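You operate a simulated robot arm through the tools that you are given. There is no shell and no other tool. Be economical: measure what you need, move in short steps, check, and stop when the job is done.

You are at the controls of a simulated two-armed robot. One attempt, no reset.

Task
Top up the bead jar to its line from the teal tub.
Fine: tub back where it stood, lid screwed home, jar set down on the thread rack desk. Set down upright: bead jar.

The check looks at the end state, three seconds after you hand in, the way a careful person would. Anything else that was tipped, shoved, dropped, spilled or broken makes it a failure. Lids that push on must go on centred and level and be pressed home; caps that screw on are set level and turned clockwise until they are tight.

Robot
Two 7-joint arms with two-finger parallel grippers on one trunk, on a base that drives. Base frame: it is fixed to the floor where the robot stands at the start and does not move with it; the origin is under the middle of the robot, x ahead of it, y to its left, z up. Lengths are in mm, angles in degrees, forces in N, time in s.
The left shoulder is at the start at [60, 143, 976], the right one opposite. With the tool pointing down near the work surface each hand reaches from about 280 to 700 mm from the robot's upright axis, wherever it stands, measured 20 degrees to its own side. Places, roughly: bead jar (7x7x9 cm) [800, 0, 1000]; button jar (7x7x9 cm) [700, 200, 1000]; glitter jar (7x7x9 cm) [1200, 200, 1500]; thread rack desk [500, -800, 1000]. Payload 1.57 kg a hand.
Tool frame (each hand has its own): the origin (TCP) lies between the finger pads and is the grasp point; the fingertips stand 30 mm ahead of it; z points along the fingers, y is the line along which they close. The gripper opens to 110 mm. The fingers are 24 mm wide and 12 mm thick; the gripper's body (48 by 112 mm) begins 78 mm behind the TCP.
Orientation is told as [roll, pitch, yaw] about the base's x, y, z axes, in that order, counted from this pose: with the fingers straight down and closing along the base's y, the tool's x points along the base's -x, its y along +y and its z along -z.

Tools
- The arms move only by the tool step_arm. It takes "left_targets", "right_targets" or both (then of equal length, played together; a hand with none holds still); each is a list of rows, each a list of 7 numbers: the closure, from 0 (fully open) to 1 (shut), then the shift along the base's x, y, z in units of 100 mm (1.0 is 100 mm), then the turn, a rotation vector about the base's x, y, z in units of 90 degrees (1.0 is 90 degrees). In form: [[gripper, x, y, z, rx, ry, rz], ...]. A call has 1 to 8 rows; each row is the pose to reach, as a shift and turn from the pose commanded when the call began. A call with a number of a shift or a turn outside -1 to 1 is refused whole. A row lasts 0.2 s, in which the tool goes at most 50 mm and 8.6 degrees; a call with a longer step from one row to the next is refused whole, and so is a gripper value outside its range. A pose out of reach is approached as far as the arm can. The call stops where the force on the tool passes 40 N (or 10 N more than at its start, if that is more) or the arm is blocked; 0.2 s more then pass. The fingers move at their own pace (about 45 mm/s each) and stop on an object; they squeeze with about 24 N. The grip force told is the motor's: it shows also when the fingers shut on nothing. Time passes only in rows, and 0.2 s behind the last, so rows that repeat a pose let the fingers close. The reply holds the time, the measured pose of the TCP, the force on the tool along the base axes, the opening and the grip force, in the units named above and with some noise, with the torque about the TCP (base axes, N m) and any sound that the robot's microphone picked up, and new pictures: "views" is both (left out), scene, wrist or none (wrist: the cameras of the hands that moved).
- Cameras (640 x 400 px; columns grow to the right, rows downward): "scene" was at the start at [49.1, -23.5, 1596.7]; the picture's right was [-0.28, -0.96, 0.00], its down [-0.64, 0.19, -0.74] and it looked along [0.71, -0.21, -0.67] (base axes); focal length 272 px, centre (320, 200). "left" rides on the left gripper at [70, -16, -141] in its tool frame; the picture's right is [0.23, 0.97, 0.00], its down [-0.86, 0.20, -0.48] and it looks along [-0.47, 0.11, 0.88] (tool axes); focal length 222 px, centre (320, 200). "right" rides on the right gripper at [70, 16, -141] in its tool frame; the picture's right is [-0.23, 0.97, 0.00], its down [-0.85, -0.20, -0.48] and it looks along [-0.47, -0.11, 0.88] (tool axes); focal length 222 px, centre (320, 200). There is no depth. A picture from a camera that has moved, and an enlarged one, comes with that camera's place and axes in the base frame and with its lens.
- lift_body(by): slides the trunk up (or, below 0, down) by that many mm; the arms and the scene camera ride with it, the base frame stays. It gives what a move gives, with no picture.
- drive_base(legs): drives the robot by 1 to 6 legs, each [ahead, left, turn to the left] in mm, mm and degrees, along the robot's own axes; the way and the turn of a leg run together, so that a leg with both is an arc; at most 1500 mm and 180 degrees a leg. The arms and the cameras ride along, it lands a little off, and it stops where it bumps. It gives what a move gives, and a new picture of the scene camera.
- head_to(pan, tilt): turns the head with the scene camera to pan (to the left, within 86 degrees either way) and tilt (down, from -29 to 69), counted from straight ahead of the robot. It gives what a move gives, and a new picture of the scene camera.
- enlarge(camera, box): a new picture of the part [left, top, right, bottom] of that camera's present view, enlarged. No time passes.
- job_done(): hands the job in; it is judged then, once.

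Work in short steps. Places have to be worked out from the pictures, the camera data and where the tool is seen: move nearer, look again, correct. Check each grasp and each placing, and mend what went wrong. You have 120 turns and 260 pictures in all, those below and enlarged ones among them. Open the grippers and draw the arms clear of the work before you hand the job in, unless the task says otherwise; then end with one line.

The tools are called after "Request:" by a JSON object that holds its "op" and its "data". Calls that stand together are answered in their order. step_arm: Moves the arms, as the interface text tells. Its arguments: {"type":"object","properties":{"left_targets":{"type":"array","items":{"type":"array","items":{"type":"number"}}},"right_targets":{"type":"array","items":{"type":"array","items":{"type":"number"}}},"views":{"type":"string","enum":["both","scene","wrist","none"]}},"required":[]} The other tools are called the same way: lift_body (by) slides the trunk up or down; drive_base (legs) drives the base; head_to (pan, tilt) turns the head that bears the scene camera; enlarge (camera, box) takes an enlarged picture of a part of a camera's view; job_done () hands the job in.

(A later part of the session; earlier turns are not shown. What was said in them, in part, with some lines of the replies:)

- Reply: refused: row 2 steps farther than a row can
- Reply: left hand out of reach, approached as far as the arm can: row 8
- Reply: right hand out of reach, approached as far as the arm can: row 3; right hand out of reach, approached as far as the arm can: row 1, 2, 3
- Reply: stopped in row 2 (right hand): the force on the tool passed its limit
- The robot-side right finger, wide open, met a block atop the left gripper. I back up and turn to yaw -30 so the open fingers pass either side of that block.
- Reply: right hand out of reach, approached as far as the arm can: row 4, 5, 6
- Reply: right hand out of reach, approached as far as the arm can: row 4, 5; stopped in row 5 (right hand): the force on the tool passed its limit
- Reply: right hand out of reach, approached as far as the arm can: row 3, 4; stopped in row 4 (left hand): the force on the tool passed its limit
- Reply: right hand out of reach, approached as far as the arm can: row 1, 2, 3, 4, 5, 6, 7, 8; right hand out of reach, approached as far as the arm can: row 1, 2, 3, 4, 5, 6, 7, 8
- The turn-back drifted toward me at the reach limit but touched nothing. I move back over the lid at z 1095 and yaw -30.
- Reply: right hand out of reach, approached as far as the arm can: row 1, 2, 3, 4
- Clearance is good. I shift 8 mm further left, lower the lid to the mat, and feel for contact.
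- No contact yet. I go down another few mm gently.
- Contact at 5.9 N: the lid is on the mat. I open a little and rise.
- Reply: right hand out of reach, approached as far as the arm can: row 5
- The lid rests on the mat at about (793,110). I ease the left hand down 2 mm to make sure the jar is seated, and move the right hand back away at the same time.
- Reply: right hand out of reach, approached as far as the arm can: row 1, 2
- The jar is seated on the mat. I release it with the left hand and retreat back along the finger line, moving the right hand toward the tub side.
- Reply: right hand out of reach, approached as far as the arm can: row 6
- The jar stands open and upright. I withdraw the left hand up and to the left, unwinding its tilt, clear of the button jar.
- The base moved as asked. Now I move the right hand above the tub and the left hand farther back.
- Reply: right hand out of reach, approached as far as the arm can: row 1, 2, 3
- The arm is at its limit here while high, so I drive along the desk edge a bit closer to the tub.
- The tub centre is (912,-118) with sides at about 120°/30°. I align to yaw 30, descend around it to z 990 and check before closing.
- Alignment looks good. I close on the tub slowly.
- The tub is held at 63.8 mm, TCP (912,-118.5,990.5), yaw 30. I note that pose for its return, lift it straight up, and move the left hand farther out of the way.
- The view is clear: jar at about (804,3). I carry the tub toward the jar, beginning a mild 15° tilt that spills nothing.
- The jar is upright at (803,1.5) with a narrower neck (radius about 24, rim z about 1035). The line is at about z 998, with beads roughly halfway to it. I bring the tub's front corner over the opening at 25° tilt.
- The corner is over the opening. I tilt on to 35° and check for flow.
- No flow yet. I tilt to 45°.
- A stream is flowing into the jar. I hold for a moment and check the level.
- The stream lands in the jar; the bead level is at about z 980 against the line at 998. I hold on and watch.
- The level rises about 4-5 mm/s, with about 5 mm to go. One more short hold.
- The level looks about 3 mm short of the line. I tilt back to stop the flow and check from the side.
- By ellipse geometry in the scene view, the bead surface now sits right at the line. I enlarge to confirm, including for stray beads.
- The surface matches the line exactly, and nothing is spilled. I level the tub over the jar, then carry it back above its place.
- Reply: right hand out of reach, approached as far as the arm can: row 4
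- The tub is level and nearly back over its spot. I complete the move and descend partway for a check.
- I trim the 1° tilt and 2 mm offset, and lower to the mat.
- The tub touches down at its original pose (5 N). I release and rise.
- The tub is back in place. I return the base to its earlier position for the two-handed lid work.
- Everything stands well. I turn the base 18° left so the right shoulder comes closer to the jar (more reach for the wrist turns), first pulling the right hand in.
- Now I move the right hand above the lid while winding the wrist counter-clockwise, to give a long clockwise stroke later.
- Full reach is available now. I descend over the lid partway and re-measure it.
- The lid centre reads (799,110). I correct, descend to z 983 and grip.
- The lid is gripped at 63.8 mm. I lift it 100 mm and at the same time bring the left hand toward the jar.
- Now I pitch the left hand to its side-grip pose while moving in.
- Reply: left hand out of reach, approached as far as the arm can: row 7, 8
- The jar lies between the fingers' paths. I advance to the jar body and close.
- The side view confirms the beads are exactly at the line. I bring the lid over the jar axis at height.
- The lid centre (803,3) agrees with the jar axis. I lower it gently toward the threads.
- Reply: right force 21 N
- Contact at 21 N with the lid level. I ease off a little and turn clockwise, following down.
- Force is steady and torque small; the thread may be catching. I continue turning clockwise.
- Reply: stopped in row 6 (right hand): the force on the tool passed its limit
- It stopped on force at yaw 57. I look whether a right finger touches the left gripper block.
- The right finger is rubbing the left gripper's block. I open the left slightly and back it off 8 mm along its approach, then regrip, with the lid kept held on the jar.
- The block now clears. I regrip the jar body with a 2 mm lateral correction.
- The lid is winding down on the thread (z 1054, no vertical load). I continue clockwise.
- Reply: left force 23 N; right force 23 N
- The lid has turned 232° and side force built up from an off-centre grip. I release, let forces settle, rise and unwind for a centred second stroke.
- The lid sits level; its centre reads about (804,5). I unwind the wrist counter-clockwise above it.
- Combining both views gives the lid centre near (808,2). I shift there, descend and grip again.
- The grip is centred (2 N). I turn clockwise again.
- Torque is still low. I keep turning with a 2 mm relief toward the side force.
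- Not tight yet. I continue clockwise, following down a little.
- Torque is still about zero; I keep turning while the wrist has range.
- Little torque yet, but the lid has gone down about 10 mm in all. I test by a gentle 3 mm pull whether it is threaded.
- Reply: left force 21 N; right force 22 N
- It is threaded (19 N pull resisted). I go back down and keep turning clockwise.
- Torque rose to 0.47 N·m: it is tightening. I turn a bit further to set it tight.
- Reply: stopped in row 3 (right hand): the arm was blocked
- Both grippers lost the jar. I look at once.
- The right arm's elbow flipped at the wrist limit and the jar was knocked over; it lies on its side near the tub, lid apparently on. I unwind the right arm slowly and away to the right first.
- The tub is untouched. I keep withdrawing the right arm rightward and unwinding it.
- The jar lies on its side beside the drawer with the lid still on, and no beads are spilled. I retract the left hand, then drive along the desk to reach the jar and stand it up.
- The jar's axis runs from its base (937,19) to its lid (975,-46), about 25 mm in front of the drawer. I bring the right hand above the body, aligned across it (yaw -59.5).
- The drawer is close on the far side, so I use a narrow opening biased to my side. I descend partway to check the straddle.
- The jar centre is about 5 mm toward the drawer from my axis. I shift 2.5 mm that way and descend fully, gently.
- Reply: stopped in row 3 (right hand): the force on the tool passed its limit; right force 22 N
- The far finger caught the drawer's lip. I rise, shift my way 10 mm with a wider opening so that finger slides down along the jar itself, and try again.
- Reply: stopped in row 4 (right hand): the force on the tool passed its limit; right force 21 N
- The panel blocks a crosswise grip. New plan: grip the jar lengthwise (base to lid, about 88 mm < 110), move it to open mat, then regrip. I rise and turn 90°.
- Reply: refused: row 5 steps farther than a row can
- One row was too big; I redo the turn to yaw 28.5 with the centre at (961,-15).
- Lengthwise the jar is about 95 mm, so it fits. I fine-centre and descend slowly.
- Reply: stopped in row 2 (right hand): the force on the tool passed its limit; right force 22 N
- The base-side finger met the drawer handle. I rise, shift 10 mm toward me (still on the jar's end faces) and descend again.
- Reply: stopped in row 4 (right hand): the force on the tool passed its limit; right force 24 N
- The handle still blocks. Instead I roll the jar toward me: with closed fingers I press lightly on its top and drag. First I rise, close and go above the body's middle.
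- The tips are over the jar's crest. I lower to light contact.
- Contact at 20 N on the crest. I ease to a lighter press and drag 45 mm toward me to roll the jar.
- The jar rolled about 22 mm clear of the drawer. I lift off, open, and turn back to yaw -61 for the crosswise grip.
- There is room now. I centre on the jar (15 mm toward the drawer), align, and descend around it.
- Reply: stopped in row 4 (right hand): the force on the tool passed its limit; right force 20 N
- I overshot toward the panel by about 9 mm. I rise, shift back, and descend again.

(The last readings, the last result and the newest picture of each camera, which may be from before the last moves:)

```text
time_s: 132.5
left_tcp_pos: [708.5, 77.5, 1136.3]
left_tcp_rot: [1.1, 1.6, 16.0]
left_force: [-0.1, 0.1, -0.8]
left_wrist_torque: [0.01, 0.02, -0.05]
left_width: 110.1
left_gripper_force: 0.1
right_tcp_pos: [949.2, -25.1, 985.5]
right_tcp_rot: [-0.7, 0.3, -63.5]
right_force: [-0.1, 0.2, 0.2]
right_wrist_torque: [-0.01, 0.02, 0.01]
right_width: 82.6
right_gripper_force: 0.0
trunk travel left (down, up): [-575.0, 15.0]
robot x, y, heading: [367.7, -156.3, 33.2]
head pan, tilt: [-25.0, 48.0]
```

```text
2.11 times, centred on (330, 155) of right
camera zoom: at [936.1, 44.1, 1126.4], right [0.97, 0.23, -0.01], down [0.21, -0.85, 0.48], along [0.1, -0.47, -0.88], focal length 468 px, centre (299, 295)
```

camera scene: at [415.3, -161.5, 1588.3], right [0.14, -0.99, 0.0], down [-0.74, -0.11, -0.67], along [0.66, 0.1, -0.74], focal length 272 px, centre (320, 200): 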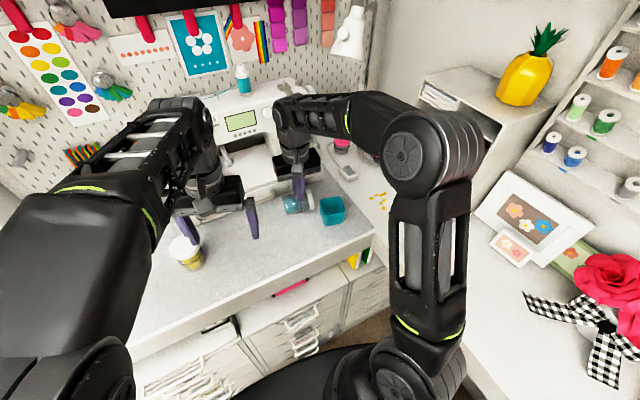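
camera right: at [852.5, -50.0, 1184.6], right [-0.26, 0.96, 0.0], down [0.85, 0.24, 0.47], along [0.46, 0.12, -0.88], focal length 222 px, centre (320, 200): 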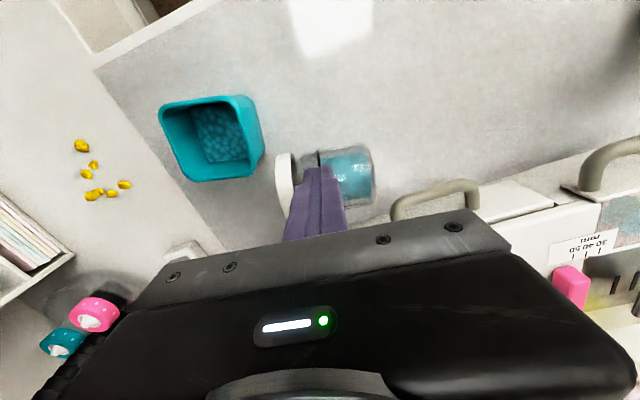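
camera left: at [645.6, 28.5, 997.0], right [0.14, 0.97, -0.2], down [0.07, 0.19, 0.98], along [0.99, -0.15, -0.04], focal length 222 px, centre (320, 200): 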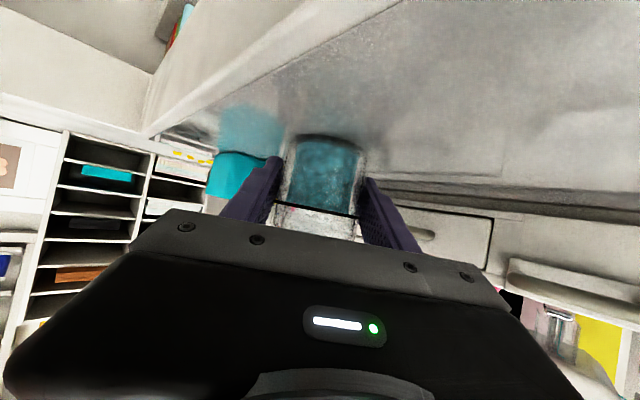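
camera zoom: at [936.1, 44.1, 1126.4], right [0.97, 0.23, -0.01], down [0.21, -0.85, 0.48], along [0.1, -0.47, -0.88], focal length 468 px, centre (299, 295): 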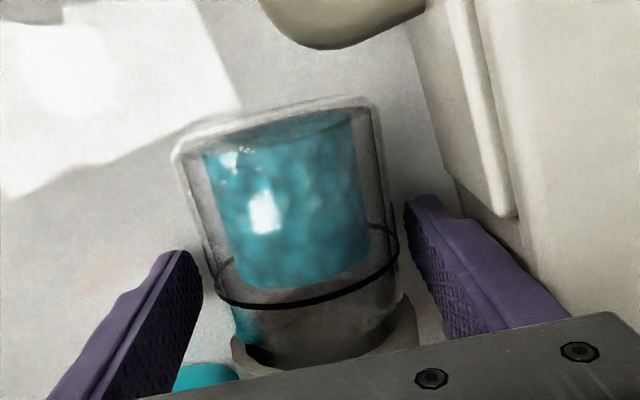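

Clear all the way down; the jar is between the fingers. I close.

Request:
{"op": "step_arm", "data": {"right_targets": [[0.4, 0, 0, 0, 0, 0, 0], [0.6, 0, 0, 0, 0, 0, 0], [1, 0, 0, 0, 0, 0, 0], [1, 0, 0, 0, 0, 0, 0]], "views": "none"}}

Request:
{"op": "step_arm", "data": {"right_targets": [[1, -0.05, -0.03, 0.2, 0, 0, 0], [1, -0.15, -0.05, 0.5, 0, 0, 0], [1, -0.35, -0.05, 0.8, 0, 0, 0], [1, -0.6, 0.0, 1.0, 0, 0, 0]], "views": "both"}}

```text
time_s: 133.5
left_tcp_pos: [707.9, 77.1, 1135.7]
left_tcp_rot: [1.0, 1.6, 15.9]
left_force: [-0.1, -0.3, 0.6]
left_wrist_torque: [0.02, 0.01, -0.01]
left_width: 109.8
left_gripper_force: 0.0
right_tcp_pos: [949.7, -25.0, 985.5]
right_tcp_rot: [-0.6, 0.3, -63.5]
right_force: [0.4, 0.1, -0.1]
right_wrist_torque: [0.0, -0.03, 0.02]
right_width: 60.3
right_gripper_force: 24.1
trunk travel left (down, up): [-575.0, 15.0]
robot x, y, heading: [365.4, -159.5, 33.2]
head pan, tilt: [-25.0, 48.0]
```

```text
time_s: 134.5
left_tcp_pos: [708.2, 77.8, 1136.1]
left_tcp_rot: [1.2, 1.5, 16.0]
left_force: [-0.2, 0.4, 0.7]
left_wrist_torque: [0.01, -0.06, -0.01]
left_width: 110.1
left_gripper_force: 0.0
right_tcp_pos: [888.3, -26.4, 1086.5]
right_tcp_rot: [-0.6, 0.2, -63.4]
right_force: [-0.8, -0.5, -1.6]
right_wrist_torque: [-0.02, -0.01, -0.02]
right_width: 60.5
right_gripper_force: 24.5
trunk travel left (down, up): [-575.0, 15.0]
robot x, y, heading: [364.4, -158.1, 33.3]
head pan, tilt: [-25.0, 48.0]
camera scene: at [415.7, -161.5, 1588.3], right [0.14, -0.99, 0.0], down [-0.74, -0.11, -0.67], along [0.66, 0.1, -0.74], focal length 272 px, centre (320, 200)
camera right: at [874.1, 43.1, 1227.0], right [0.97, 0.23, -0.01], down [0.21, -0.85, 0.48], along [0.1, -0.47, -0.88], focal length 222 px, centre (320, 200)
```

scene: 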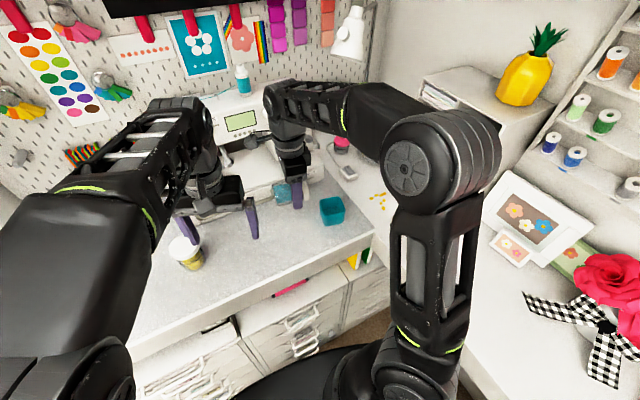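
right: 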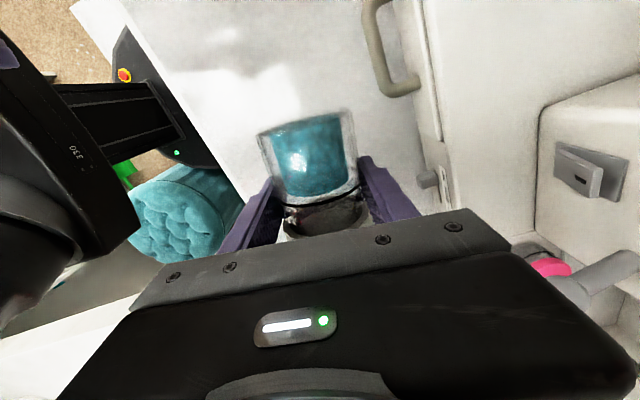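

The jar is held and lifted. In the air I turn it to point its lid 45° ahead, moving to open space, while the left hand makes room.

Request:
{"op": "step_arm", "data": {"left_targets": [[0, -0.1, 0.1, 0.05, 0, 0, 0], [0, -0.2, 0.25, 0.05, 0, 0, 0], [0, -0.35, 0.4, 0.05, 0, 0, 0], [0, -0.5, 0.55, 0.05, 0, 0, 0], [0, -0.65, 0.7, 0.05, 0, 0, 0], [0, -0.8, 0.8, 0.05, 0, 0, 0], [0, -0.8, 0.8, 0.05, 0, 0, 0]], "right_targets": [[1, -0.08, 0.06, 0.02, 0, 0, 0.093], [1, -0.16, 0.12, 0.02, 0, 0, 0.186], [1, -0.25, 0.18, 0.02, 0, 0, 0.279], [1, -0.33, 0.24, 0.02, 0, 0, 0.372], [1, -0.42, 0.31, 0.02, 0, 0, 0.465], [1, -0.5, 0.37, 0.02, 0, 0, 0.558], [1, -0.59, 0.43, 0.02, 0, 0, 0.65]], "views": "none"}}

Request:
{"op": "step_arm", "data": {"right_targets": [[1, -0.1, 0.07, 0, 0, 0, 0.093], [1, -0.2, 0.14, 0, 0, 0, 0.186], [1, -0.3, 0.21, 0, 0, 0, 0.279], [1, -0.4, 0.28, 0, 0, 0, 0.372], [1, -0.5, 0.36, 0, 0, 0, 0.465], [1, -0.59, 0.43, 0, 0, 0, 0.555]], "views": "none"}}

Request:
{"op": "step_arm", "data": {"right_targets": [[1, 0, 0, 0, 0.066, -0.066, 0], [1, 0, 0, 0, 0.132, -0.132, 0], [1, 0, 0, 0, 0.198, -0.198, 0], [1, 0, 0, 0, 0.264, -0.264, 0], [1, 0, 0, 0, 0.33, -0.33, 0], [1, 0, 0, 0, 0.396, -0.396, 0], [1, 0, 0, 0, 0.462, -0.462, 0], [1, 0, 0, 0, 0.528, -0.528, 0]], "views": "both"}}

```text
time_s: 136.1
left_tcp_pos: [629.7, 158.1, 1141.3]
left_tcp_rot: [1.1, 1.5, 15.8]
left_force: [-0.3, 0.5, 0.5]
left_wrist_torque: [-0.01, 0.01, -0.02]
left_width: 109.9
left_gripper_force: 0.0
right_tcp_pos: [828.8, 16.0, 1088.9]
right_tcp_rot: [-0.6, 0.3, -4.9]
right_force: [0.2, 0.7, -1.7]
right_wrist_torque: [0.0, -0.01, 0.03]
right_width: 60.4
right_gripper_force: 24.3
trunk travel left (down, up): [-575.0, 15.0]
robot x, y, heading: [365.7, -158.5, 33.2]
head pan, tilt: [-25.0, 48.0]
```

```text
time_s: 137.5
left_tcp_pos: [628.6, 158.1, 1140.3]
left_tcp_rot: [1.2, 1.6, 15.8]
left_force: [0.6, 0.7, 0.4]
left_wrist_torque: [0.03, 0.02, 0.01]
left_width: 110.1
left_gripper_force: 0.1
right_tcp_pos: [770.3, 60.7, 1087.4]
right_tcp_rot: [-0.6, 0.4, 45.1]
right_force: [-0.2, 0.2, -1.7]
right_wrist_torque: [0.02, -0.01, 0.02]
right_width: 60.4
right_gripper_force: 24.4
trunk travel left (down, up): [-575.0, 15.0]
robot x, y, heading: [362.7, -159.8, 33.3]
head pan, tilt: [-25.0, 48.0]
```

```text
time_s: 139.3
left_tcp_pos: [629.4, 158.2, 1140.9]
left_tcp_rot: [1.1, 1.7, 15.8]
left_force: [0.3, 0.3, 0.1]
left_wrist_torque: [-0.03, 0.04, 0.0]
left_width: 110.2
left_gripper_force: 0.0
right_tcp_pos: [782.7, 91.6, 1096.8]
right_tcp_rot: [-0.5, -66.8, 44.9]
right_force: [-0.1, 0.2, -1.7]
right_wrist_torque: [-0.03, 0.0, 0.02]
right_width: 60.4
right_gripper_force: 23.7
right hand out of reach, approached as far as the arm can: row 7, 8
trunk travel left (down, up): [-575.0, 15.0]
robot x, y, heading: [364.0, -158.6, 33.4]
head pan, tilt: [-25.0, 48.0]
camera scene: at [416.8, -160.4, 1588.3], right [0.14, -0.99, 0.0], down [-0.74, -0.11, -0.67], along [0.66, 0.09, -0.74], focal length 272 px, centre (320, 200)
camera right: at [660.9, -7.6, 1087.9], right [-0.62, 0.76, 0.21], down [0.06, -0.21, 0.98], along [0.78, 0.62, 0.08], focal length 222 px, centre (320, 200)
```

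scene: 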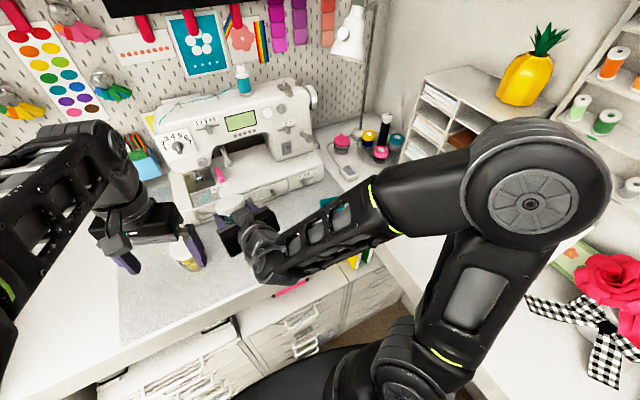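
right: 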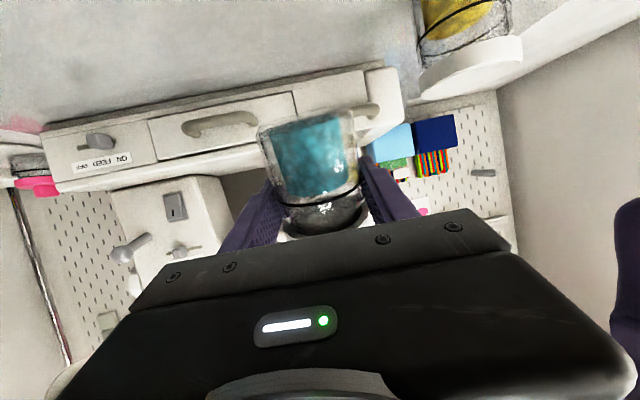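

Tilt is at 67°, limited by closeness. I push a little outward while finishing the remaining 23° to upright.

Request:
{"op": "step_arm", "data": {"right_targets": [[1, 0.12, 0.05, 0, 0.0455, -0.0455, 0], [1, 0.24, 0.08, 0, 0.091, -0.091, 0], [1, 0.36, 0.1, 0, 0.1365, -0.1365, 0], [1, 0.42, 0.1, 0, 0.182, -0.182, 0]], "views": "both"}}

Request:
{"op": "enlarge", "data": {"camera": "scene", "box": [190, 170, 310, 280]}}

```text
time_s: 140.3
left_tcp_pos: [627.6, 158.7, 1141.5]
left_tcp_rot: [1.1, 1.5, 15.9]
left_force: [-0.4, 0.6, 0.2]
left_wrist_torque: [-0.04, -0.03, 0.01]
left_width: 109.8
left_gripper_force: 0.0
right_tcp_pos: [819.5, 103.3, 1085.8]
right_tcp_rot: [5.4, -86.6, 39.0]
right_force: [0.2, 0.0, -1.6]
right_wrist_torque: [0.0, 0.01, -0.02]
right_width: 60.4
right_gripper_force: 23.3
right hand out of reach, approached as far as the arm can: row 1, 2, 4
trunk travel left (down, up): [-575.0, 15.0]
robot x, y, heading: [363.4, -156.7, 33.0]
head pan, tilt: [-25.0, 48.0]
camera scene: at [414.1, -159.6, 1588.5], right [0.14, -0.99, 0.0], down [-0.73, -0.11, -0.67], along [0.66, 0.09, -0.74], focal length 272 px, centre (320, 200)
camera right: at [705.3, 13.5, 1024.8], right [-0.67, 0.71, 0.23], down [-0.16, -0.44, 0.88], along [0.72, 0.55, 0.41], focal length 222 px, centre (320, 200)
```

scene: 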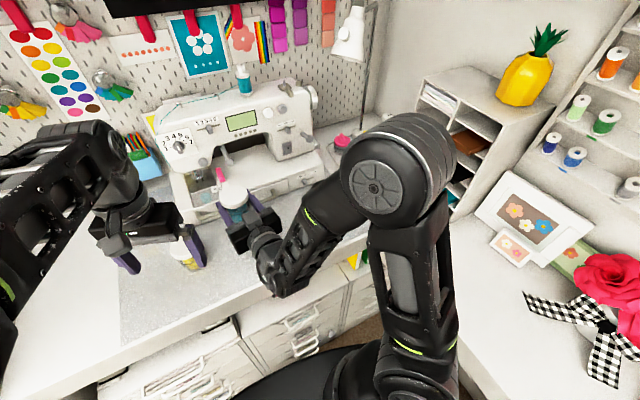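
right: 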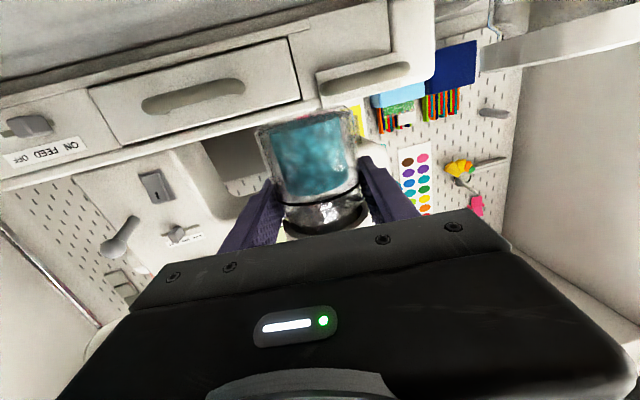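

```text
3.64 times, centred on (250, 225) of scene
camera zoom: at [414.1, -159.6, 1588.5], right [0.14, -0.99, 0.0], down [-0.73, -0.11, -0.67], along [0.66, 0.09, -0.74], focal length 989 px, centre (574, 109)
```

zoom: 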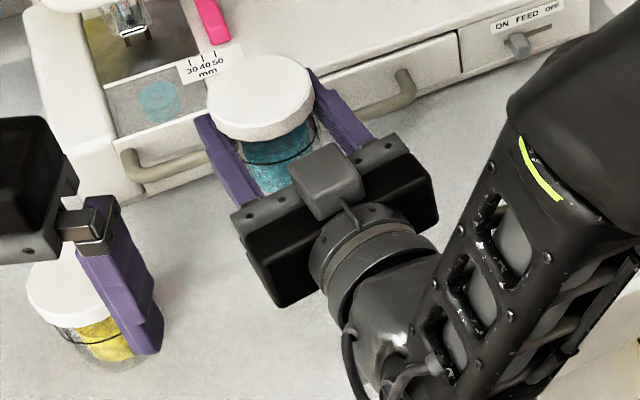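

The jar is upright in the right hand, lid on. I lower it 45 mm and bring the left hand toward it from above, to verify and finish the lid's tightness.

Request:
{"op": "step_arm", "data": {"left_targets": [[0, 0, 0, 0, 0, 0, 0], [0, 0.0, 0.0, 0, 0, 0, 0], [0, 0.3, -0.08, 0, -0.012, -0.016, 0], [0, 0.6, -0.16, 0, -0.012, -0.016, 0], [0, 0.98, -0.27, 0, -0.012, -0.016, 0]], "right_targets": [[1, 0.02, 0.02, -0.25, 0.015, -0.015, 0], [1, 0.03, 0.03, -0.45, 0.03, -0.03, 0], [1, 0.03, 0.03, -0.45, 0.03, -0.03, 0], [1, 0.03, 0.03, -0.45, 0.03, -0.03, 0], [1, 0.03, 0.03, -0.45, 0.03, -0.03, 0]], "views": "none"}}

Request:
{"op": "step_arm", "data": {"left_targets": [[0, 0.35, -0.1, 0, 0, 0, 0], [0, 0.7, -0.2, 0, 0, 0, 0], [0, 0.95, -0.25, 0, 0, 0, 0]], "views": "both"}}

Request:
{"op": "enlarge", "data": {"camera": "left", "box": [200, 60, 440, 230]}}

```text
time_s: 141.5
left_tcp_pos: [728.6, 132.5, 1139.7]
left_tcp_rot: [-0.3, 0.5, 15.9]
left_force: [0.2, 0.5, -0.3]
left_wrist_torque: [0.02, 0.01, 0.0]
left_width: 109.9
left_gripper_force: 0.2
right_tcp_pos: [829.3, 117.7, 1060.3]
right_tcp_rot: [51.9, -89.5, -7.8]
right_force: [0.4, -0.4, -1.1]
right_wrist_torque: [-0.03, -0.02, 0.04]
right_width: 60.1
right_gripper_force: 23.8
right hand out of reach, approached as far as the arm can: row 2, 3, 4, 5
trunk travel left (down, up): [-575.0, 15.0]
robot x, y, heading: [362.3, -156.5, 33.0]
head pan, tilt: [-25.0, 48.0]
```

```text
time_s: 142.3
left_tcp_pos: [812.1, 105.4, 1123.9]
left_tcp_rot: [-0.5, 0.0, 15.9]
left_force: [-0.1, 1.4, -0.4]
left_wrist_torque: [-0.07, 0.02, 0.01]
left_width: 110.0
left_gripper_force: 0.1
left hand out of reach, approached as far as the arm can: row 2, 3
right_tcp_pos: [828.4, 117.4, 1060.2]
right_tcp_rot: [43.7, -89.6, 0.1]
right_force: [0.6, -0.4, -1.4]
right_wrist_torque: [0.0, -0.03, -0.02]
right_width: 60.7
right_gripper_force: 23.8
trunk travel left (down, up): [-575.0, 15.0]
robot x, y, heading: [365.5, -155.5, 33.1]
head pan, tilt: [-25.0, 48.0]
camera scene: at [416.7, -159.8, 1588.4], right [0.14, -0.99, 0.0], down [-0.74, -0.11, -0.67], along [0.66, 0.09, -0.74], focal length 272 px, centre (320, 200)
camera left: at [747.6, 72.0, 1266.1], right [-0.49, 0.87, -0.01], down [0.77, 0.43, 0.48], along [0.42, 0.23, -0.88], focal length 222 px, centre (320, 200)
```

scene: 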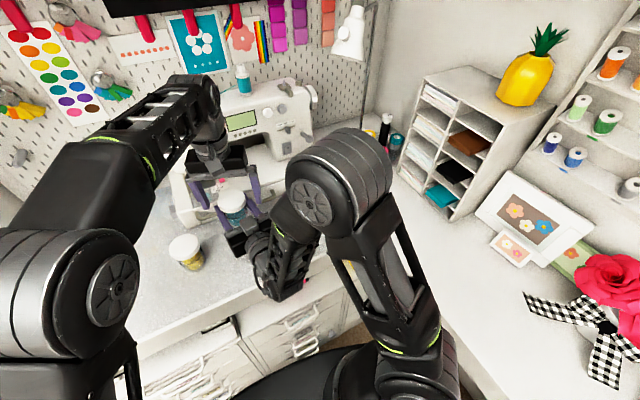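
left: 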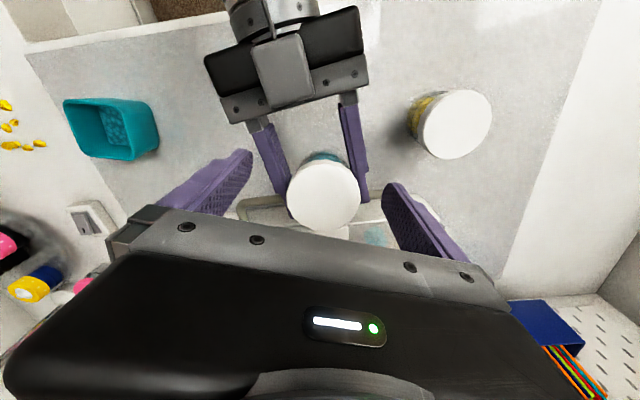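

```text
2.35 times, centred on (320, 145) of left
camera zoom: at [747.6, 72.0, 1266.1], right [-0.49, 0.87, -0.01], down [0.77, 0.43, 0.48], along [0.42, 0.23, -0.88], focal length 523 px, centre (320, 329)
```

zoom: 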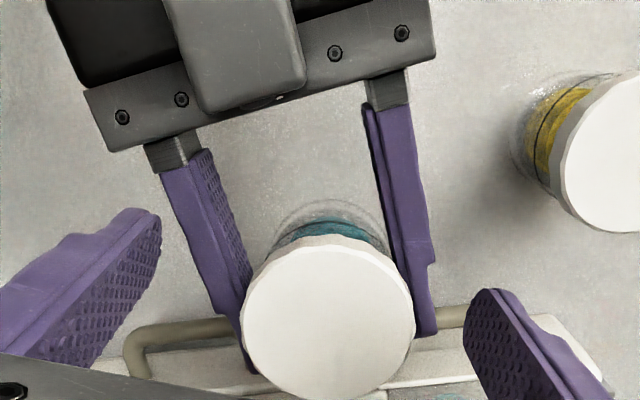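

The lid is upright between the left fingers. I centre the left hand on it and close.

Request:
{"op": "step_arm", "data": {"left_targets": [[0, 0.05, 0.05, -0.05, 0, 0, 0], [0, 0.1, 0.1, -0.08, 0, 0, 0], [0.3, 0.1, 0.1, -0.08, 0, 0, 0], [0.45, 0.1, 0.1, -0.08, 0, 0, 0], [0.6, 0.1, 0.1, -0.08, 0, 0, 0], [1, 0.1, 0.1, -0.08, 0, 0, 0], [1, 0.1, 0.1, -0.08, 0, 0, 0]], "views": "none"}}

Request:
{"op": "enlarge", "data": {"camera": "left", "box": [200, 60, 440, 230]}}

```text
time_s: 143.9
left_tcp_pos: [819.3, 114.0, 1115.2]
left_tcp_rot: [-0.5, 0.2, 15.9]
left_force: [1.3, 4.1, -1.3]
left_wrist_torque: [0.11, -0.04, 0.05]
left_width: 63.8
left_gripper_force: 24.7
right_tcp_pos: [829.1, 116.1, 1061.4]
right_tcp_rot: [51.6, -89.6, -7.5]
right_force: [-1.7, -4.9, -1.1]
right_wrist_torque: [0.1, 0.01, 0.01]
right_width: 60.5
right_gripper_force: 24.2
trunk travel left (down, up): [-575.0, 15.0]
robot x, y, heading: [361.5, -158.5, 33.1]
head pan, tilt: [-25.0, 48.0]
```

```text
2.35 times, centred on (320, 145) of left
camera zoom: at [756.2, 80.9, 1257.6], right [-0.49, 0.87, 0.0], down [0.77, 0.43, 0.47], along [0.42, 0.23, -0.88], focal length 523 px, centre (320, 329)
```

zoom: 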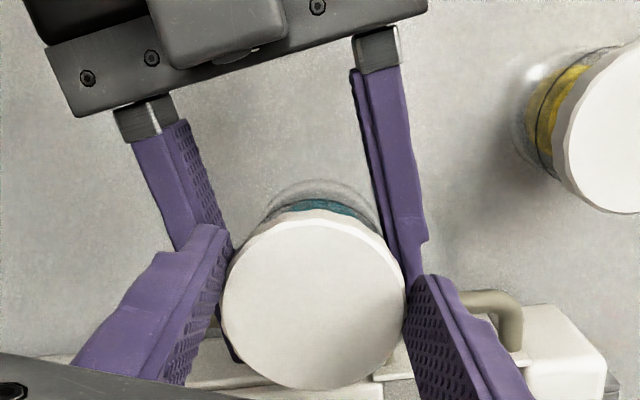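

The lid is gripped at 63.8 mm. I turn clockwise in small steps and watch the torque.

Request:
{"op": "step_arm", "data": {"left_targets": [[1, 0, 0, 0, 0, 0, -0.05], [1, 0, 0, 0, 0, 0, -0.1], [1, 0, 0, 0, 0, 0, -0.15], [1, 0, 0, 0, 0, 0, -0.2]], "views": "none"}}

```text
time_s: 144.9
left_tcp_pos: [818.5, 116.6, 1114.3]
left_tcp_rot: [0.0, 0.3, -2.0]
left_force: [3.6, 19.7, -0.7]
left_wrist_torque: [0.95, -0.06, 0.28]
left_width: 63.8
left_gripper_force: 23.8
right_tcp_pos: [829.0, 116.4, 1061.0]
right_tcp_rot: [42.7, -89.4, 1.0]
right_force: [-2.6, -19.9, -0.5]
right_wrist_torque: [0.18, -0.1, -0.06]
right_width: 60.4
right_gripper_force: 24.3
trunk travel left (down, up): [-575.0, 15.0]
robot x, y, heading: [360.6, -156.2, 33.1]
head pan, tilt: [-25.0, 48.0]
```

Some torque and a side force from an off-centre turn. I compensate the pivot and continue clockwise.

Request:
{"op": "step_arm", "data": {"left_targets": [[1, 0, 0.03, 0, 0, 0, 0], [1, 0, 0.04, 0, 0, 0, -0.06], [1, 0.003, 0.05, 0, 0, 0, -0.12], [1, 0.006, 0.06, 0, 0, 0, -0.18], [1, 0.008, 0.065, 0, 0, 0, -0.22]], "views": "none"}}

```text
time_s: 146.1
left_tcp_pos: [819.8, 119.7, 1114.5]
left_tcp_rot: [-0.1, 0.3, -22.0]
left_force: [-7.1, 13.5, 6.0]
left_wrist_torque: [0.59, 0.47, 0.15]
left_width: 64.0
left_gripper_force: 24.3
right_tcp_pos: [829.6, 115.9, 1061.2]
right_tcp_rot: [48.6, -89.5, -4.6]
right_force: [8.5, -15.0, -7.9]
right_wrist_torque: [0.16, -0.16, -0.04]
right_width: 60.3
right_gripper_force: 24.0
trunk travel left (down, up): [-575.0, 15.0]
robot x, y, heading: [367.8, -155.1, 33.5]
head pan, tilt: [-25.0, 48.0]
```

Torque is still low, so the lid was not tight. I continue clockwise with pivot compensation.

Request:
{"op": "step_arm", "data": {"left_targets": [[1, 0.0, 0.02, -0.002, 0, 0, -0.09], [1, 0.01, 0.03, -0.004, 0, 0, -0.18], [1, 0.02, 0.037, -0.006, 0, 0, -0.27], [1, 0.03, 0.043, -0.008, 0, 0, -0.36], [1, 0.042, 0.048, -0.01, 0, 0, -0.45], [1, 0.055, 0.052, -0.012, 0, 0, -0.54], [1, 0.067, 0.055, -0.014, 0, 0, -0.63]], "views": "none"}}

```text
time_s: 147.7
left_tcp_pos: [821.7, 120.9, 1112.3]
left_tcp_rot: [-0.1, 0.6, -78.8]
left_force: [-4.1, 12.7, -0.7]
left_wrist_torque: [0.76, 0.18, 0.41]
left_width: 64.2
left_gripper_force: 24.7
left hand out of reach, approached as far as the arm can: row 2, 3, 4, 5, 6, 7
right_tcp_pos: [827.6, 117.7, 1061.8]
right_tcp_rot: [58.1, -89.5, -13.9]
right_force: [4.7, -13.2, -1.2]
right_wrist_torque: [-0.03, 0.05, -0.38]
right_width: 60.6
right_gripper_force: 23.9
trunk travel left (down, up): [-575.0, 15.0]
robot x, y, heading: [363.7, -157.5, 33.2]
head pan, tilt: [-25.0, 48.0]
```

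Torque rises to 0.41 N·m: it is biting. I add a few small steps.

Request:
{"op": "step_arm", "data": {"left_targets": [[1, 0, 0, 0, 0, 0, -0.05], [1, 0, 0, 0, 0, 0, -0.1]], "views": "none"}}

```text
time_s: 148.3
left_tcp_pos: [821.2, 118.2, 1113.2]
left_tcp_rot: [-0.1, 0.2, -88.0]
left_force: [0.8, -2.8, 0.1]
left_wrist_torque: [-0.11, -0.12, 0.58]
left_width: 64.1
left_gripper_force: 23.8
right_tcp_pos: [826.9, 118.9, 1062.5]
right_tcp_rot: [64.9, -89.5, -20.5]
right_force: [-0.6, 1.9, -1.0]
right_wrist_torque: [0.01, 0.09, -0.59]
right_width: 60.4
right_gripper_force: 24.0
trunk travel left (down, up): [-575.0, 15.0]
robot x, y, heading: [362.6, -158.8, 33.1]
head pan, tilt: [-25.0, 48.0]
```

0.58 N·m now, pure torque. Two more small steps.

Request:
{"op": "step_arm", "data": {"left_targets": [[1, 0, 0, 0, 0, 0, -0.05], [1, 0, 0, 0, 0, 0, -0.1], [1, 0, 0, 0, 0, 0, -0.14]], "views": "none"}}

```text
time_s: 149.1
left_tcp_pos: [822.2, 118.9, 1113.9]
left_tcp_rot: [0.0, 0.4, -100.5]
left_force: [12.6, -4.5, -3.6]
left_wrist_torque: [-0.48, -0.49, 0.52]
left_width: 64.2
left_gripper_force: 24.0
right_tcp_pos: [826.8, 118.1, 1061.6]
right_tcp_rot: [60.7, -89.6, -16.5]
right_force: [-12.2, 5.0, 1.6]
right_wrist_torque: [0.19, -0.13, -0.54]
right_width: 60.9
right_gripper_force: 24.2
trunk travel left (down, up): [-575.0, 15.0]
robot x, y, heading: [364.6, -157.1, 33.1]
head pan, tilt: [-25.0, 48.0]
```

Torque plateaus at about 0.55 N·m: the lid is tight. I release it with the left hand, rise and withdraw; then raise the jar for the drive.

Request:
{"op": "step_arm", "data": {"left_targets": [[0.3, 0, 0, 0, 0, 0, 0], [0.2, 0, 0, 0, 0, 0, 0], [0.1, -0.02, 0.02, 0.2, 0, 0, 0], [0, -0.1, 0.08, 0.3, 0, 0, 0.05], [0, -0.4, 0.2, 0.35, 0, 0, 0.12], [0, -0.7, 0.35, 0.35, 0, 0, 0.2], [0, -1.0, 0.5, 0.35, 0, 0, 0.28]], "views": "none"}}

Request:
{"op": "step_arm", "data": {"left_targets": [[0, -0.3, 0.0, 0.05, 0, 0, 0.08], [0, -0.6, 0.0, 0.05, 0, 0, 0.16], [0, -0.9, 0.0, 0.05, 0, 0, 0.24]], "right_targets": [[1, 0, 0, 0.2, 0, 0, 0], [1, 0, 0, 0.4, 0, 0, 0], [1, 0, 0, 0.4, 0, 0, 0]], "views": "scene"}}

Request:
{"op": "enlarge", "data": {"camera": "scene", "box": [190, 150, 310, 260]}}

```text
time_s: 150.7
left_tcp_pos: [720.7, 169.1, 1149.4]
left_tcp_rot: [-0.2, 0.5, -74.9]
left_force: [-0.3, -0.5, 0.1]
left_wrist_torque: [0.0, -0.02, 0.03]
left_width: 109.6
left_gripper_force: 0.1
left hand out of reach, approached as far as the arm can: row 3, 4, 5
right_tcp_pos: [827.6, 117.5, 1061.5]
right_tcp_rot: [54.8, -89.6, -10.6]
right_force: [-0.5, 1.1, -1.7]
right_wrist_torque: [-0.03, -0.01, -0.01]
right_width: 60.7
right_gripper_force: 24.1
trunk travel left (down, up): [-575.0, 15.0]
robot x, y, heading: [367.3, -154.0, 33.2]
head pan, tilt: [-25.0, 48.0]
```

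```text
time_s: 151.5
left_tcp_pos: [629.6, 170.2, 1153.5]
left_tcp_rot: [-0.3, 0.4, -53.3]
left_force: [-0.2, -0.1, -0.4]
left_wrist_torque: [-0.02, -0.01, 0.01]
left_width: 109.9
left_gripper_force: 0.0
right_tcp_pos: [827.3, 118.7, 1100.9]
right_tcp_rot: [133.5, -89.5, -89.3]
right_force: [-0.7, 0.7, -1.9]
right_wrist_torque: [-0.04, -0.01, -0.05]
right_width: 60.6
right_gripper_force: 24.3
trunk travel left (down, up): [-575.0, 15.0]
robot x, y, heading: [362.0, -156.8, 33.5]
head pan, tilt: [-25.0, 48.0]
camera scene: at [414.7, -160.9, 1588.4], right [0.14, -0.99, 0.0], down [-0.73, -0.11, -0.67], along [0.66, 0.09, -0.74], focal length 272 px, centre (320, 200)
```

scene: 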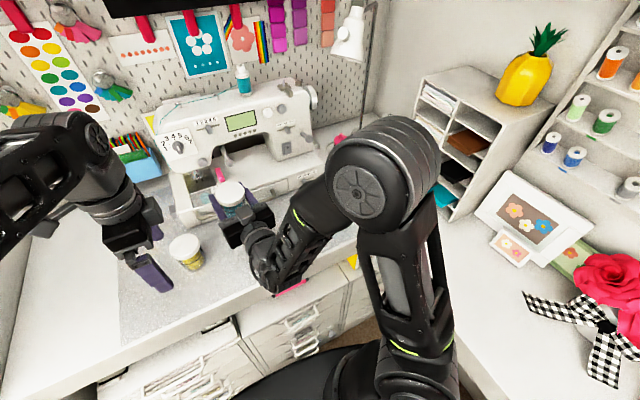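

```text
3.64 times, centred on (250, 205) of scene
camera zoom: at [414.7, -160.9, 1588.4], right [0.14, -0.99, 0.0], down [-0.73, -0.11, -0.67], along [0.66, 0.09, -0.74], focal length 989 px, centre (574, 182)
```

zoom: 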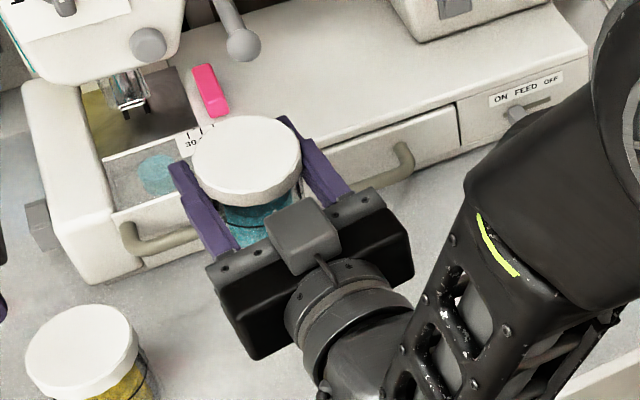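

The jar is secure and upright. I drive: a small shift, then turn 75° right toward the thread rack desk.

Request:
{"op": "drive_base", "data": {"legs": [[-24, 36, 0], [0, 0, -75]]}}

Request:
{"op": "head_to", "data": {"pan": 5, "tilt": 52}}

```text
time_s: 155.7
left_tcp_pos: [710.0, -311.7, 1153.6]
left_tcp_rot: [-0.3, 0.5, -128.2]
left_force: [0.3, 0.1, -0.5]
left_wrist_torque: [-0.03, 0.01, -0.02]
left_width: 110.2
left_gripper_force: 0.0
right_tcp_pos: [712.3, -515.4, 1098.6]
right_tcp_rot: [127.4, -89.4, -158.1]
right_force: [-0.9, 0.3, -1.3]
right_wrist_torque: [-0.04, 0.0, 0.01]
right_width: 60.3
right_gripper_force: 24.2
trunk travel left (down, up): [-575.0, 15.0]
robot x, y, heading: [325.3, -139.3, -41.6]
head pan, tilt: [-25.0, 48.0]
camera scene: at [332.8, -192.3, 1588.3], right [-0.92, -0.4, 0.0], down [-0.29, 0.68, -0.67], along [0.26, -0.61, -0.74], focal length 272 px, centre (320, 200)
```

scene: 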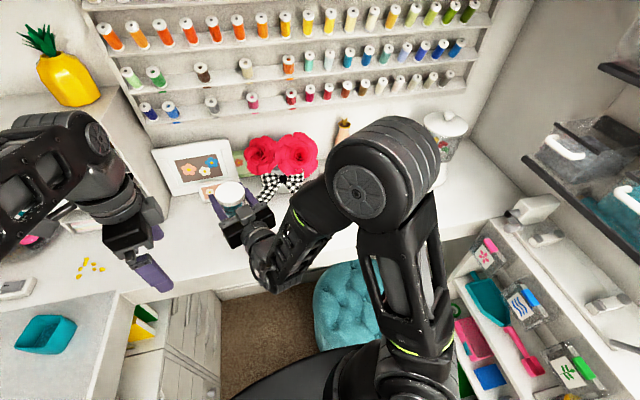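

```text
time_s: 156.6
left_tcp_pos: [709.8, -313.0, 1153.5]
left_tcp_rot: [-0.3, 0.3, -128.3]
left_force: [0.4, 0.2, -0.7]
left_wrist_torque: [0.06, -0.01, -0.02]
left_width: 110.0
left_gripper_force: 0.0
right_tcp_pos: [712.4, -515.6, 1100.7]
right_tcp_rot: [127.6, -89.3, -158.4]
right_force: [-0.8, -0.4, -0.7]
right_wrist_torque: [-0.01, -0.01, -0.03]
right_width: 60.6
right_gripper_force: 24.0
trunk travel left (down, up): [-575.0, 15.0]
robot x, y, heading: [328.3, -137.5, -41.5]
head pan, tilt: [5.0, 52.0]
camera scene: at [361.9, -164.7, 1583.0], right [-0.6, -0.8, 0.0], down [-0.63, 0.47, -0.62], along [0.49, -0.37, -0.79], focal length 272 px, centre (320, 200)
```

scene: 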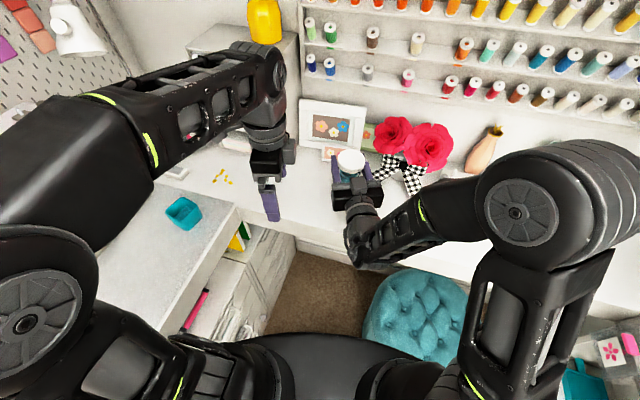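

The jar is over the thread rack desk at (712,-515), about 48 mm in from its edge. I lower it most of the way and look.

Request:
{"op": "step_arm", "data": {"right_targets": [[1, 0, 0, -0.3, 0, 0, 0], [1, 0, 0, -0.6, 0, 0, 0], [1, 0, 0, -0.85, 0, 0, 0]], "views": "wrist"}}

Request:
{"op": "enlarge", "data": {"camera": "scene", "box": [300, 120, 420, 220]}}

```text
time_s: 157.4
left_tcp_pos: [709.8, -313.0, 1152.3]
left_tcp_rot: [-0.3, 0.4, -128.2]
left_force: [0.0, -0.1, -0.4]
left_wrist_torque: [0.03, 0.05, -0.03]
left_width: 109.8
left_gripper_force: 0.1
right_tcp_pos: [733.0, -521.6, 1041.2]
right_tcp_rot: [26.3, -89.4, -57.2]
right_force: [-0.3, -0.5, -1.5]
right_wrist_torque: [0.0, -0.03, -0.01]
right_width: 60.7
right_gripper_force: 24.0
right hand out of reach, approached as far as the arm can: row 2, 3
trunk travel left (down, up): [-575.0, 15.0]
robot x, y, heading: [325.1, -139.7, -41.6]
head pan, tilt: [5.0, 52.0]
camera right: at [620.5, -435.0, 972.6], right [0.5, 0.83, 0.23], down [-0.51, 0.07, 0.86], along [0.7, -0.55, 0.46], focal length 222 px, centre (320, 200)
```

right: 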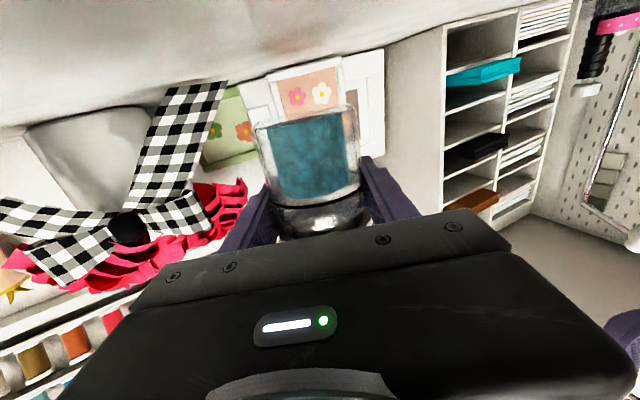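

```text
4.00 times, centred on (360, 170) of scene
camera zoom: at [362.7, -164.8, 1583.0], right [-0.6, -0.8, 0.0], down [-0.63, 0.47, -0.62], along [0.49, -0.37, -0.79], focal length 1087 px, centre (160, 320)
```

zoom: 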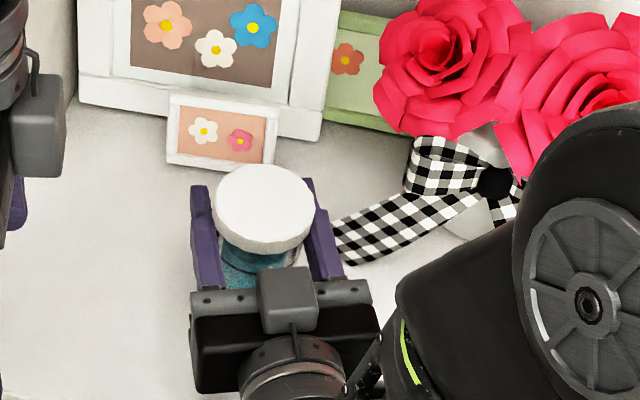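

The arm is at its inner limit, so I lower with the trunk instead. First I shift the base 30 mm left, away from the ribbon, and slightly back.

Request:
{"op": "drive_base", "data": {"legs": [[-14, 32, 0]]}}

Request:
{"op": "lift_body", "data": {"by": -38}}

Request:
{"op": "enlarge", "data": {"camera": "scene", "box": [300, 120, 420, 220]}}

Request:
{"op": "enlarge", "data": {"camera": "right", "box": [160, 0, 480, 240]}}

```text
time_s: 158.3
left_tcp_pos: [722.7, -277.6, 1154.2]
left_tcp_rot: [-0.3, 0.4, -128.3]
left_force: [0.3, 0.0, -0.5]
left_wrist_torque: [-0.04, 0.05, 0.01]
left_width: 110.0
left_gripper_force: 0.0
right_tcp_pos: [743.7, -486.9, 1042.3]
right_tcp_rot: [20.0, -89.5, -50.8]
right_force: [-0.2, 0.8, -2.2]
right_wrist_torque: [0.0, 0.02, -0.06]
right_width: 60.4
right_gripper_force: 23.8
trunk travel left (down, up): [-575.0, 15.0]
robot x, y, heading: [334.2, -105.1, -41.6]
head pan, tilt: [5.0, 52.0]
camera scene: at [373.9, -128.9, 1583.0], right [-0.6, -0.8, 0.0], down [-0.63, 0.47, -0.62], along [0.49, -0.37, -0.79], focal length 272 px, centre (320, 200)
```

scene: 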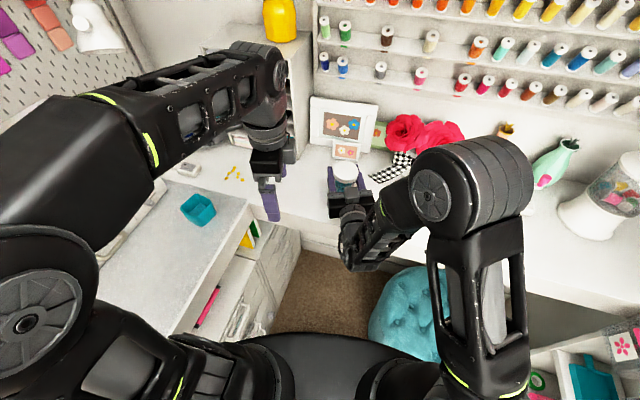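

```text
time_s: 159.1
left_tcp_pos: [721.8, -278.8, 1117.0]
left_tcp_rot: [-0.2, 0.4, -128.4]
left_force: [-0.6, 0.4, -0.3]
left_wrist_torque: [-0.02, 0.01, 0.01]
left_width: 109.9
left_gripper_force: 0.0
right_tcp_pos: [744.2, -486.4, 1005.7]
right_tcp_rot: [75.9, -89.6, -106.8]
right_force: [3.7, 1.1, 15.8]
right_wrist_torque: [0.2, 0.27, -0.1]
right_width: 60.3
right_gripper_force: 24.1
trunk travel left (down, up): [-537.0, 53.0]
robot x, y, heading: [335.9, -104.3, -42.0]
head pan, tilt: [5.0, 52.0]
```

```text
4.00 times, centred on (360, 170) of scene
camera zoom: at [372.7, -130.1, 1545.3], right [-0.6, -0.8, 0.0], down [-0.63, 0.47, -0.62], along [0.49, -0.37, -0.79], focal length 1087 px, centre (160, 320)
```

zoom: 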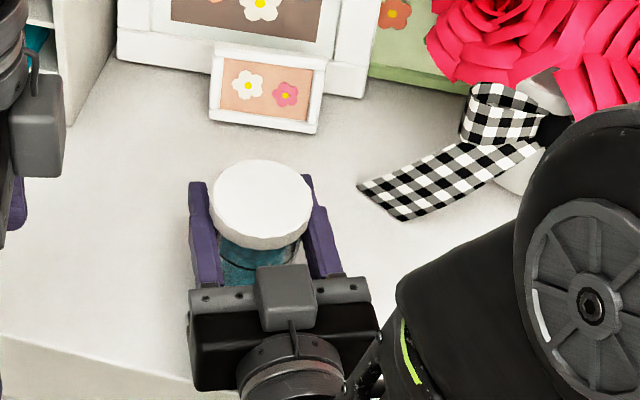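

```text
1.67 times, centred on (320, 120) of right
camera zoom: at [632.3, -400.5, 937.1], right [0.5, 0.84, 0.23], down [-0.51, 0.07, 0.85], along [0.7, -0.55, 0.46], focal length 370 px, centre (320, 333)
```

zoom: 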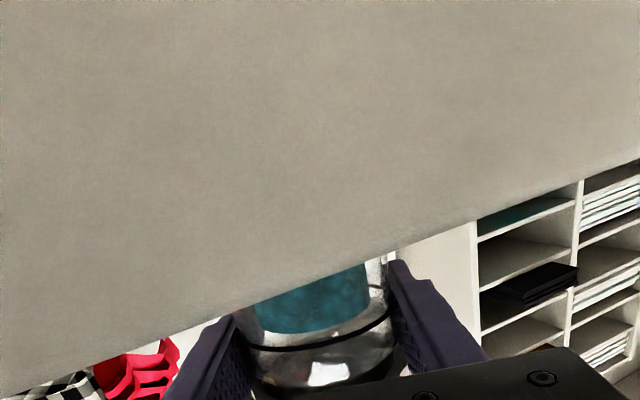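

The jar rests on the thread rack desk (16 N contact), upright, clear of frame and ribbon, 52 mm inside the edge. I ease the pressure and open the gripper.

Request:
{"op": "lift_body", "data": {"by": 2}}

Request:
{"op": "step_arm", "data": {"right_targets": [[0.4, 0, 0, 0, 0, 0, 0], [0.2, 0, 0, 0, 0, 0, 0], [0, 0, 0, 0, 0, 0, 0], [0, 0, 0, 0, 0, 0, 0], [0, 0, 0, 0, 0, 0, 0]], "views": "scene"}}

Request:
{"op": "enlarge", "data": {"camera": "scene", "box": [300, 120, 420, 220]}}

```text
time_s: 159.6
left_tcp_pos: [720.0, -279.0, 1118.0]
left_tcp_rot: [-0.1, 0.4, -128.3]
left_force: [0.6, -0.5, -1.1]
left_wrist_torque: [0.0, 0.01, -0.01]
left_width: 109.9
left_gripper_force: 0.0
right_tcp_pos: [742.8, -487.2, 1005.7]
right_tcp_rot: [32.5, -89.5, -63.4]
right_force: [3.2, 1.4, 13.8]
right_wrist_torque: [0.17, 0.32, -0.07]
right_width: 60.2
right_gripper_force: 24.1
trunk travel left (down, up): [-539.0, 51.0]
robot x, y, heading: [335.3, -103.8, -41.7]
head pan, tilt: [5.0, 52.0]
```

```text
time_s: 160.8
left_tcp_pos: [721.1, -278.0, 1117.8]
left_tcp_rot: [-0.3, 0.4, -128.3]
left_force: [0.2, 0.2, 0.2]
left_wrist_torque: [0.02, 0.0, 0.02]
left_width: 110.1
left_gripper_force: 0.0
right_tcp_pos: [743.6, -487.4, 1005.7]
right_tcp_rot: [28.5, -89.4, -59.3]
right_force: [0.5, 0.5, 0.0]
right_wrist_torque: [-0.02, 0.01, -0.01]
right_width: 110.0
right_gripper_force: 0.1
trunk travel left (down, up): [-539.0, 51.0]
robot x, y, heading: [334.9, -108.0, -41.7]
head pan, tilt: [5.0, 52.0]
camera scene: at [372.9, -131.2, 1547.0], right [-0.6, -0.8, 0.0], down [-0.63, 0.47, -0.62], along [0.49, -0.37, -0.79], focal length 272 px, centre (320, 200)
```

scene: 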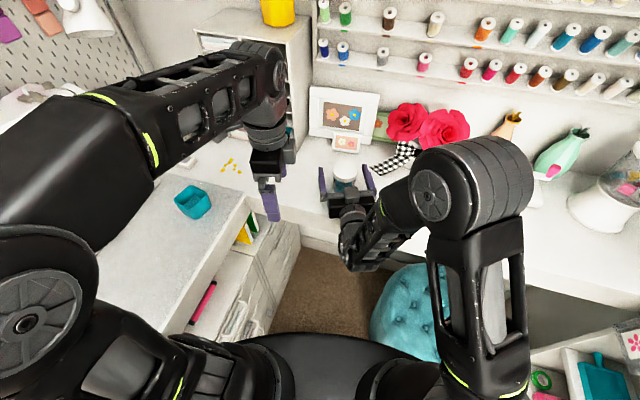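

```text
4.00 times, centred on (360, 170) of scene
camera zoom: at [372.9, -131.2, 1547.0], right [-0.6, -0.8, 0.0], down [-0.63, 0.47, -0.62], along [0.49, -0.37, -0.79], focal length 1087 px, centre (160, 320)
```

zoom: 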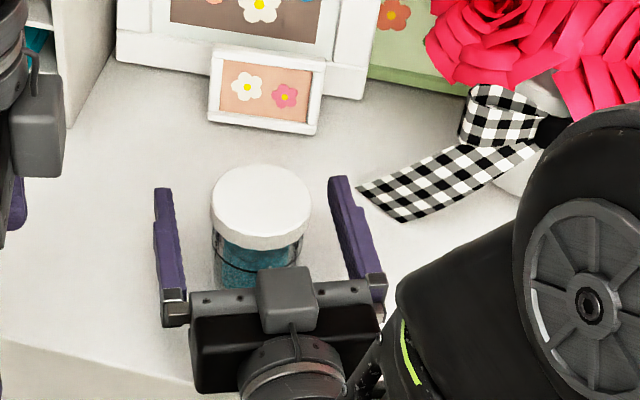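

The jar stands free and upright on the desk. I back the robot straight out along the finger direction.

Request:
{"op": "drive_base", "data": {"legs": [[-147, -29, 0]]}}

Request:
{"op": "enlarge", "data": {"camera": "scene", "box": [270, 70, 430, 190]}}

Request:
{"op": "enlarge", "data": {"camera": "scene", "box": [100, 60, 300, 220]}}

```text
time_s: 162.2
left_tcp_pos: [590.2, -200.3, 1118.2]
left_tcp_rot: [-0.3, 0.4, -128.2]
left_force: [-0.6, 0.8, 0.2]
left_wrist_torque: [-0.01, 0.02, 0.0]
left_width: 109.9
left_gripper_force: 0.1
right_tcp_pos: [612.9, -409.6, 1006.6]
right_tcp_rot: [32.3, -89.5, -63.0]
right_force: [0.4, 0.6, 0.1]
right_wrist_torque: [-0.02, 0.02, 0.0]
right_width: 110.2
right_gripper_force: 0.0
trunk travel left (down, up): [-539.0, 51.0]
robot x, y, heading: [205.9, -31.3, -41.7]
head pan, tilt: [5.0, 52.0]
camera scene: at [241.5, -53.9, 1547.0], right [-0.6, -0.8, 0.0], down [-0.63, 0.47, -0.62], along [0.49, -0.37, -0.79], focal length 272 px, centre (320, 200)
```

scene: 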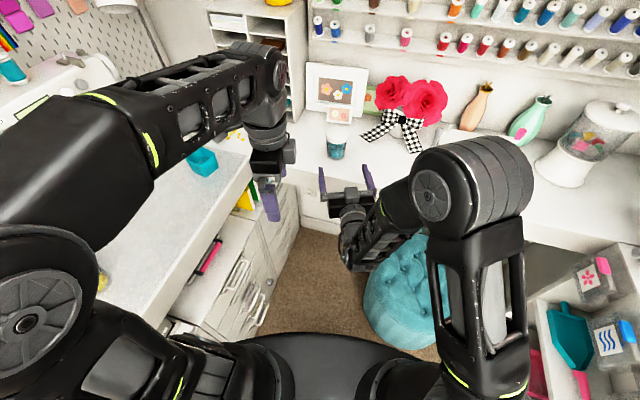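

```text
3.33 times, centred on (350, 130) of scene
camera zoom: at [241.5, -53.9, 1547.0], right [-0.6, -0.8, 0.0], down [-0.63, 0.47, -0.62], along [0.49, -0.37, -0.79], focal length 906 px, centre (220, 433)
```

zoom: 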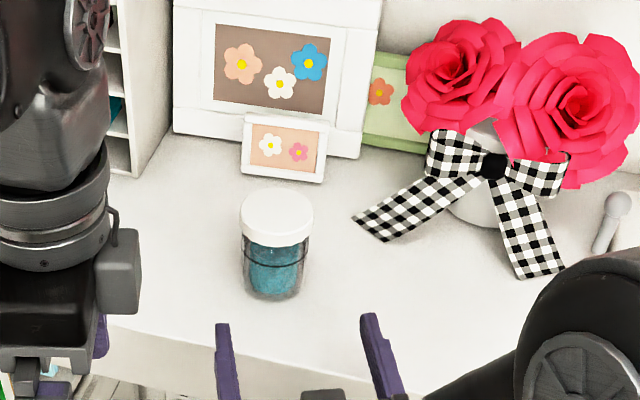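

```text
2.50 times, centred on (200, 140) of scene
camera zoom: at [241.5, -53.9, 1547.0], right [-0.6, -0.8, 0.0], down [-0.63, 0.47, -0.62], along [0.49, -0.37, -0.79], focal length 680 px, centre (620, 350)
```

zoom: 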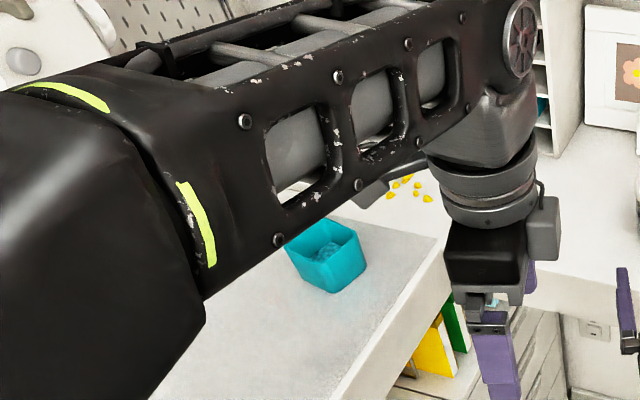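

The bead jar stands upright on the thread rack desk, filled to its line with the lid on. The tub is back in its place, both grippers are open, and the arms are clear, so I hand in.

Request:
{"op": "job_done", "data": {}}

```text
The job is handed in.
```

I handed the job in with the bead jar topped up to its line, its lid screwed tight, and the jar standing upright on the thread rack desk. The jar did get knocked over partway through when my right arm flipped. The lid stayed on, I saw no spilled beads, and I stood it back up and retightened it. The teal tub is back where it stood.
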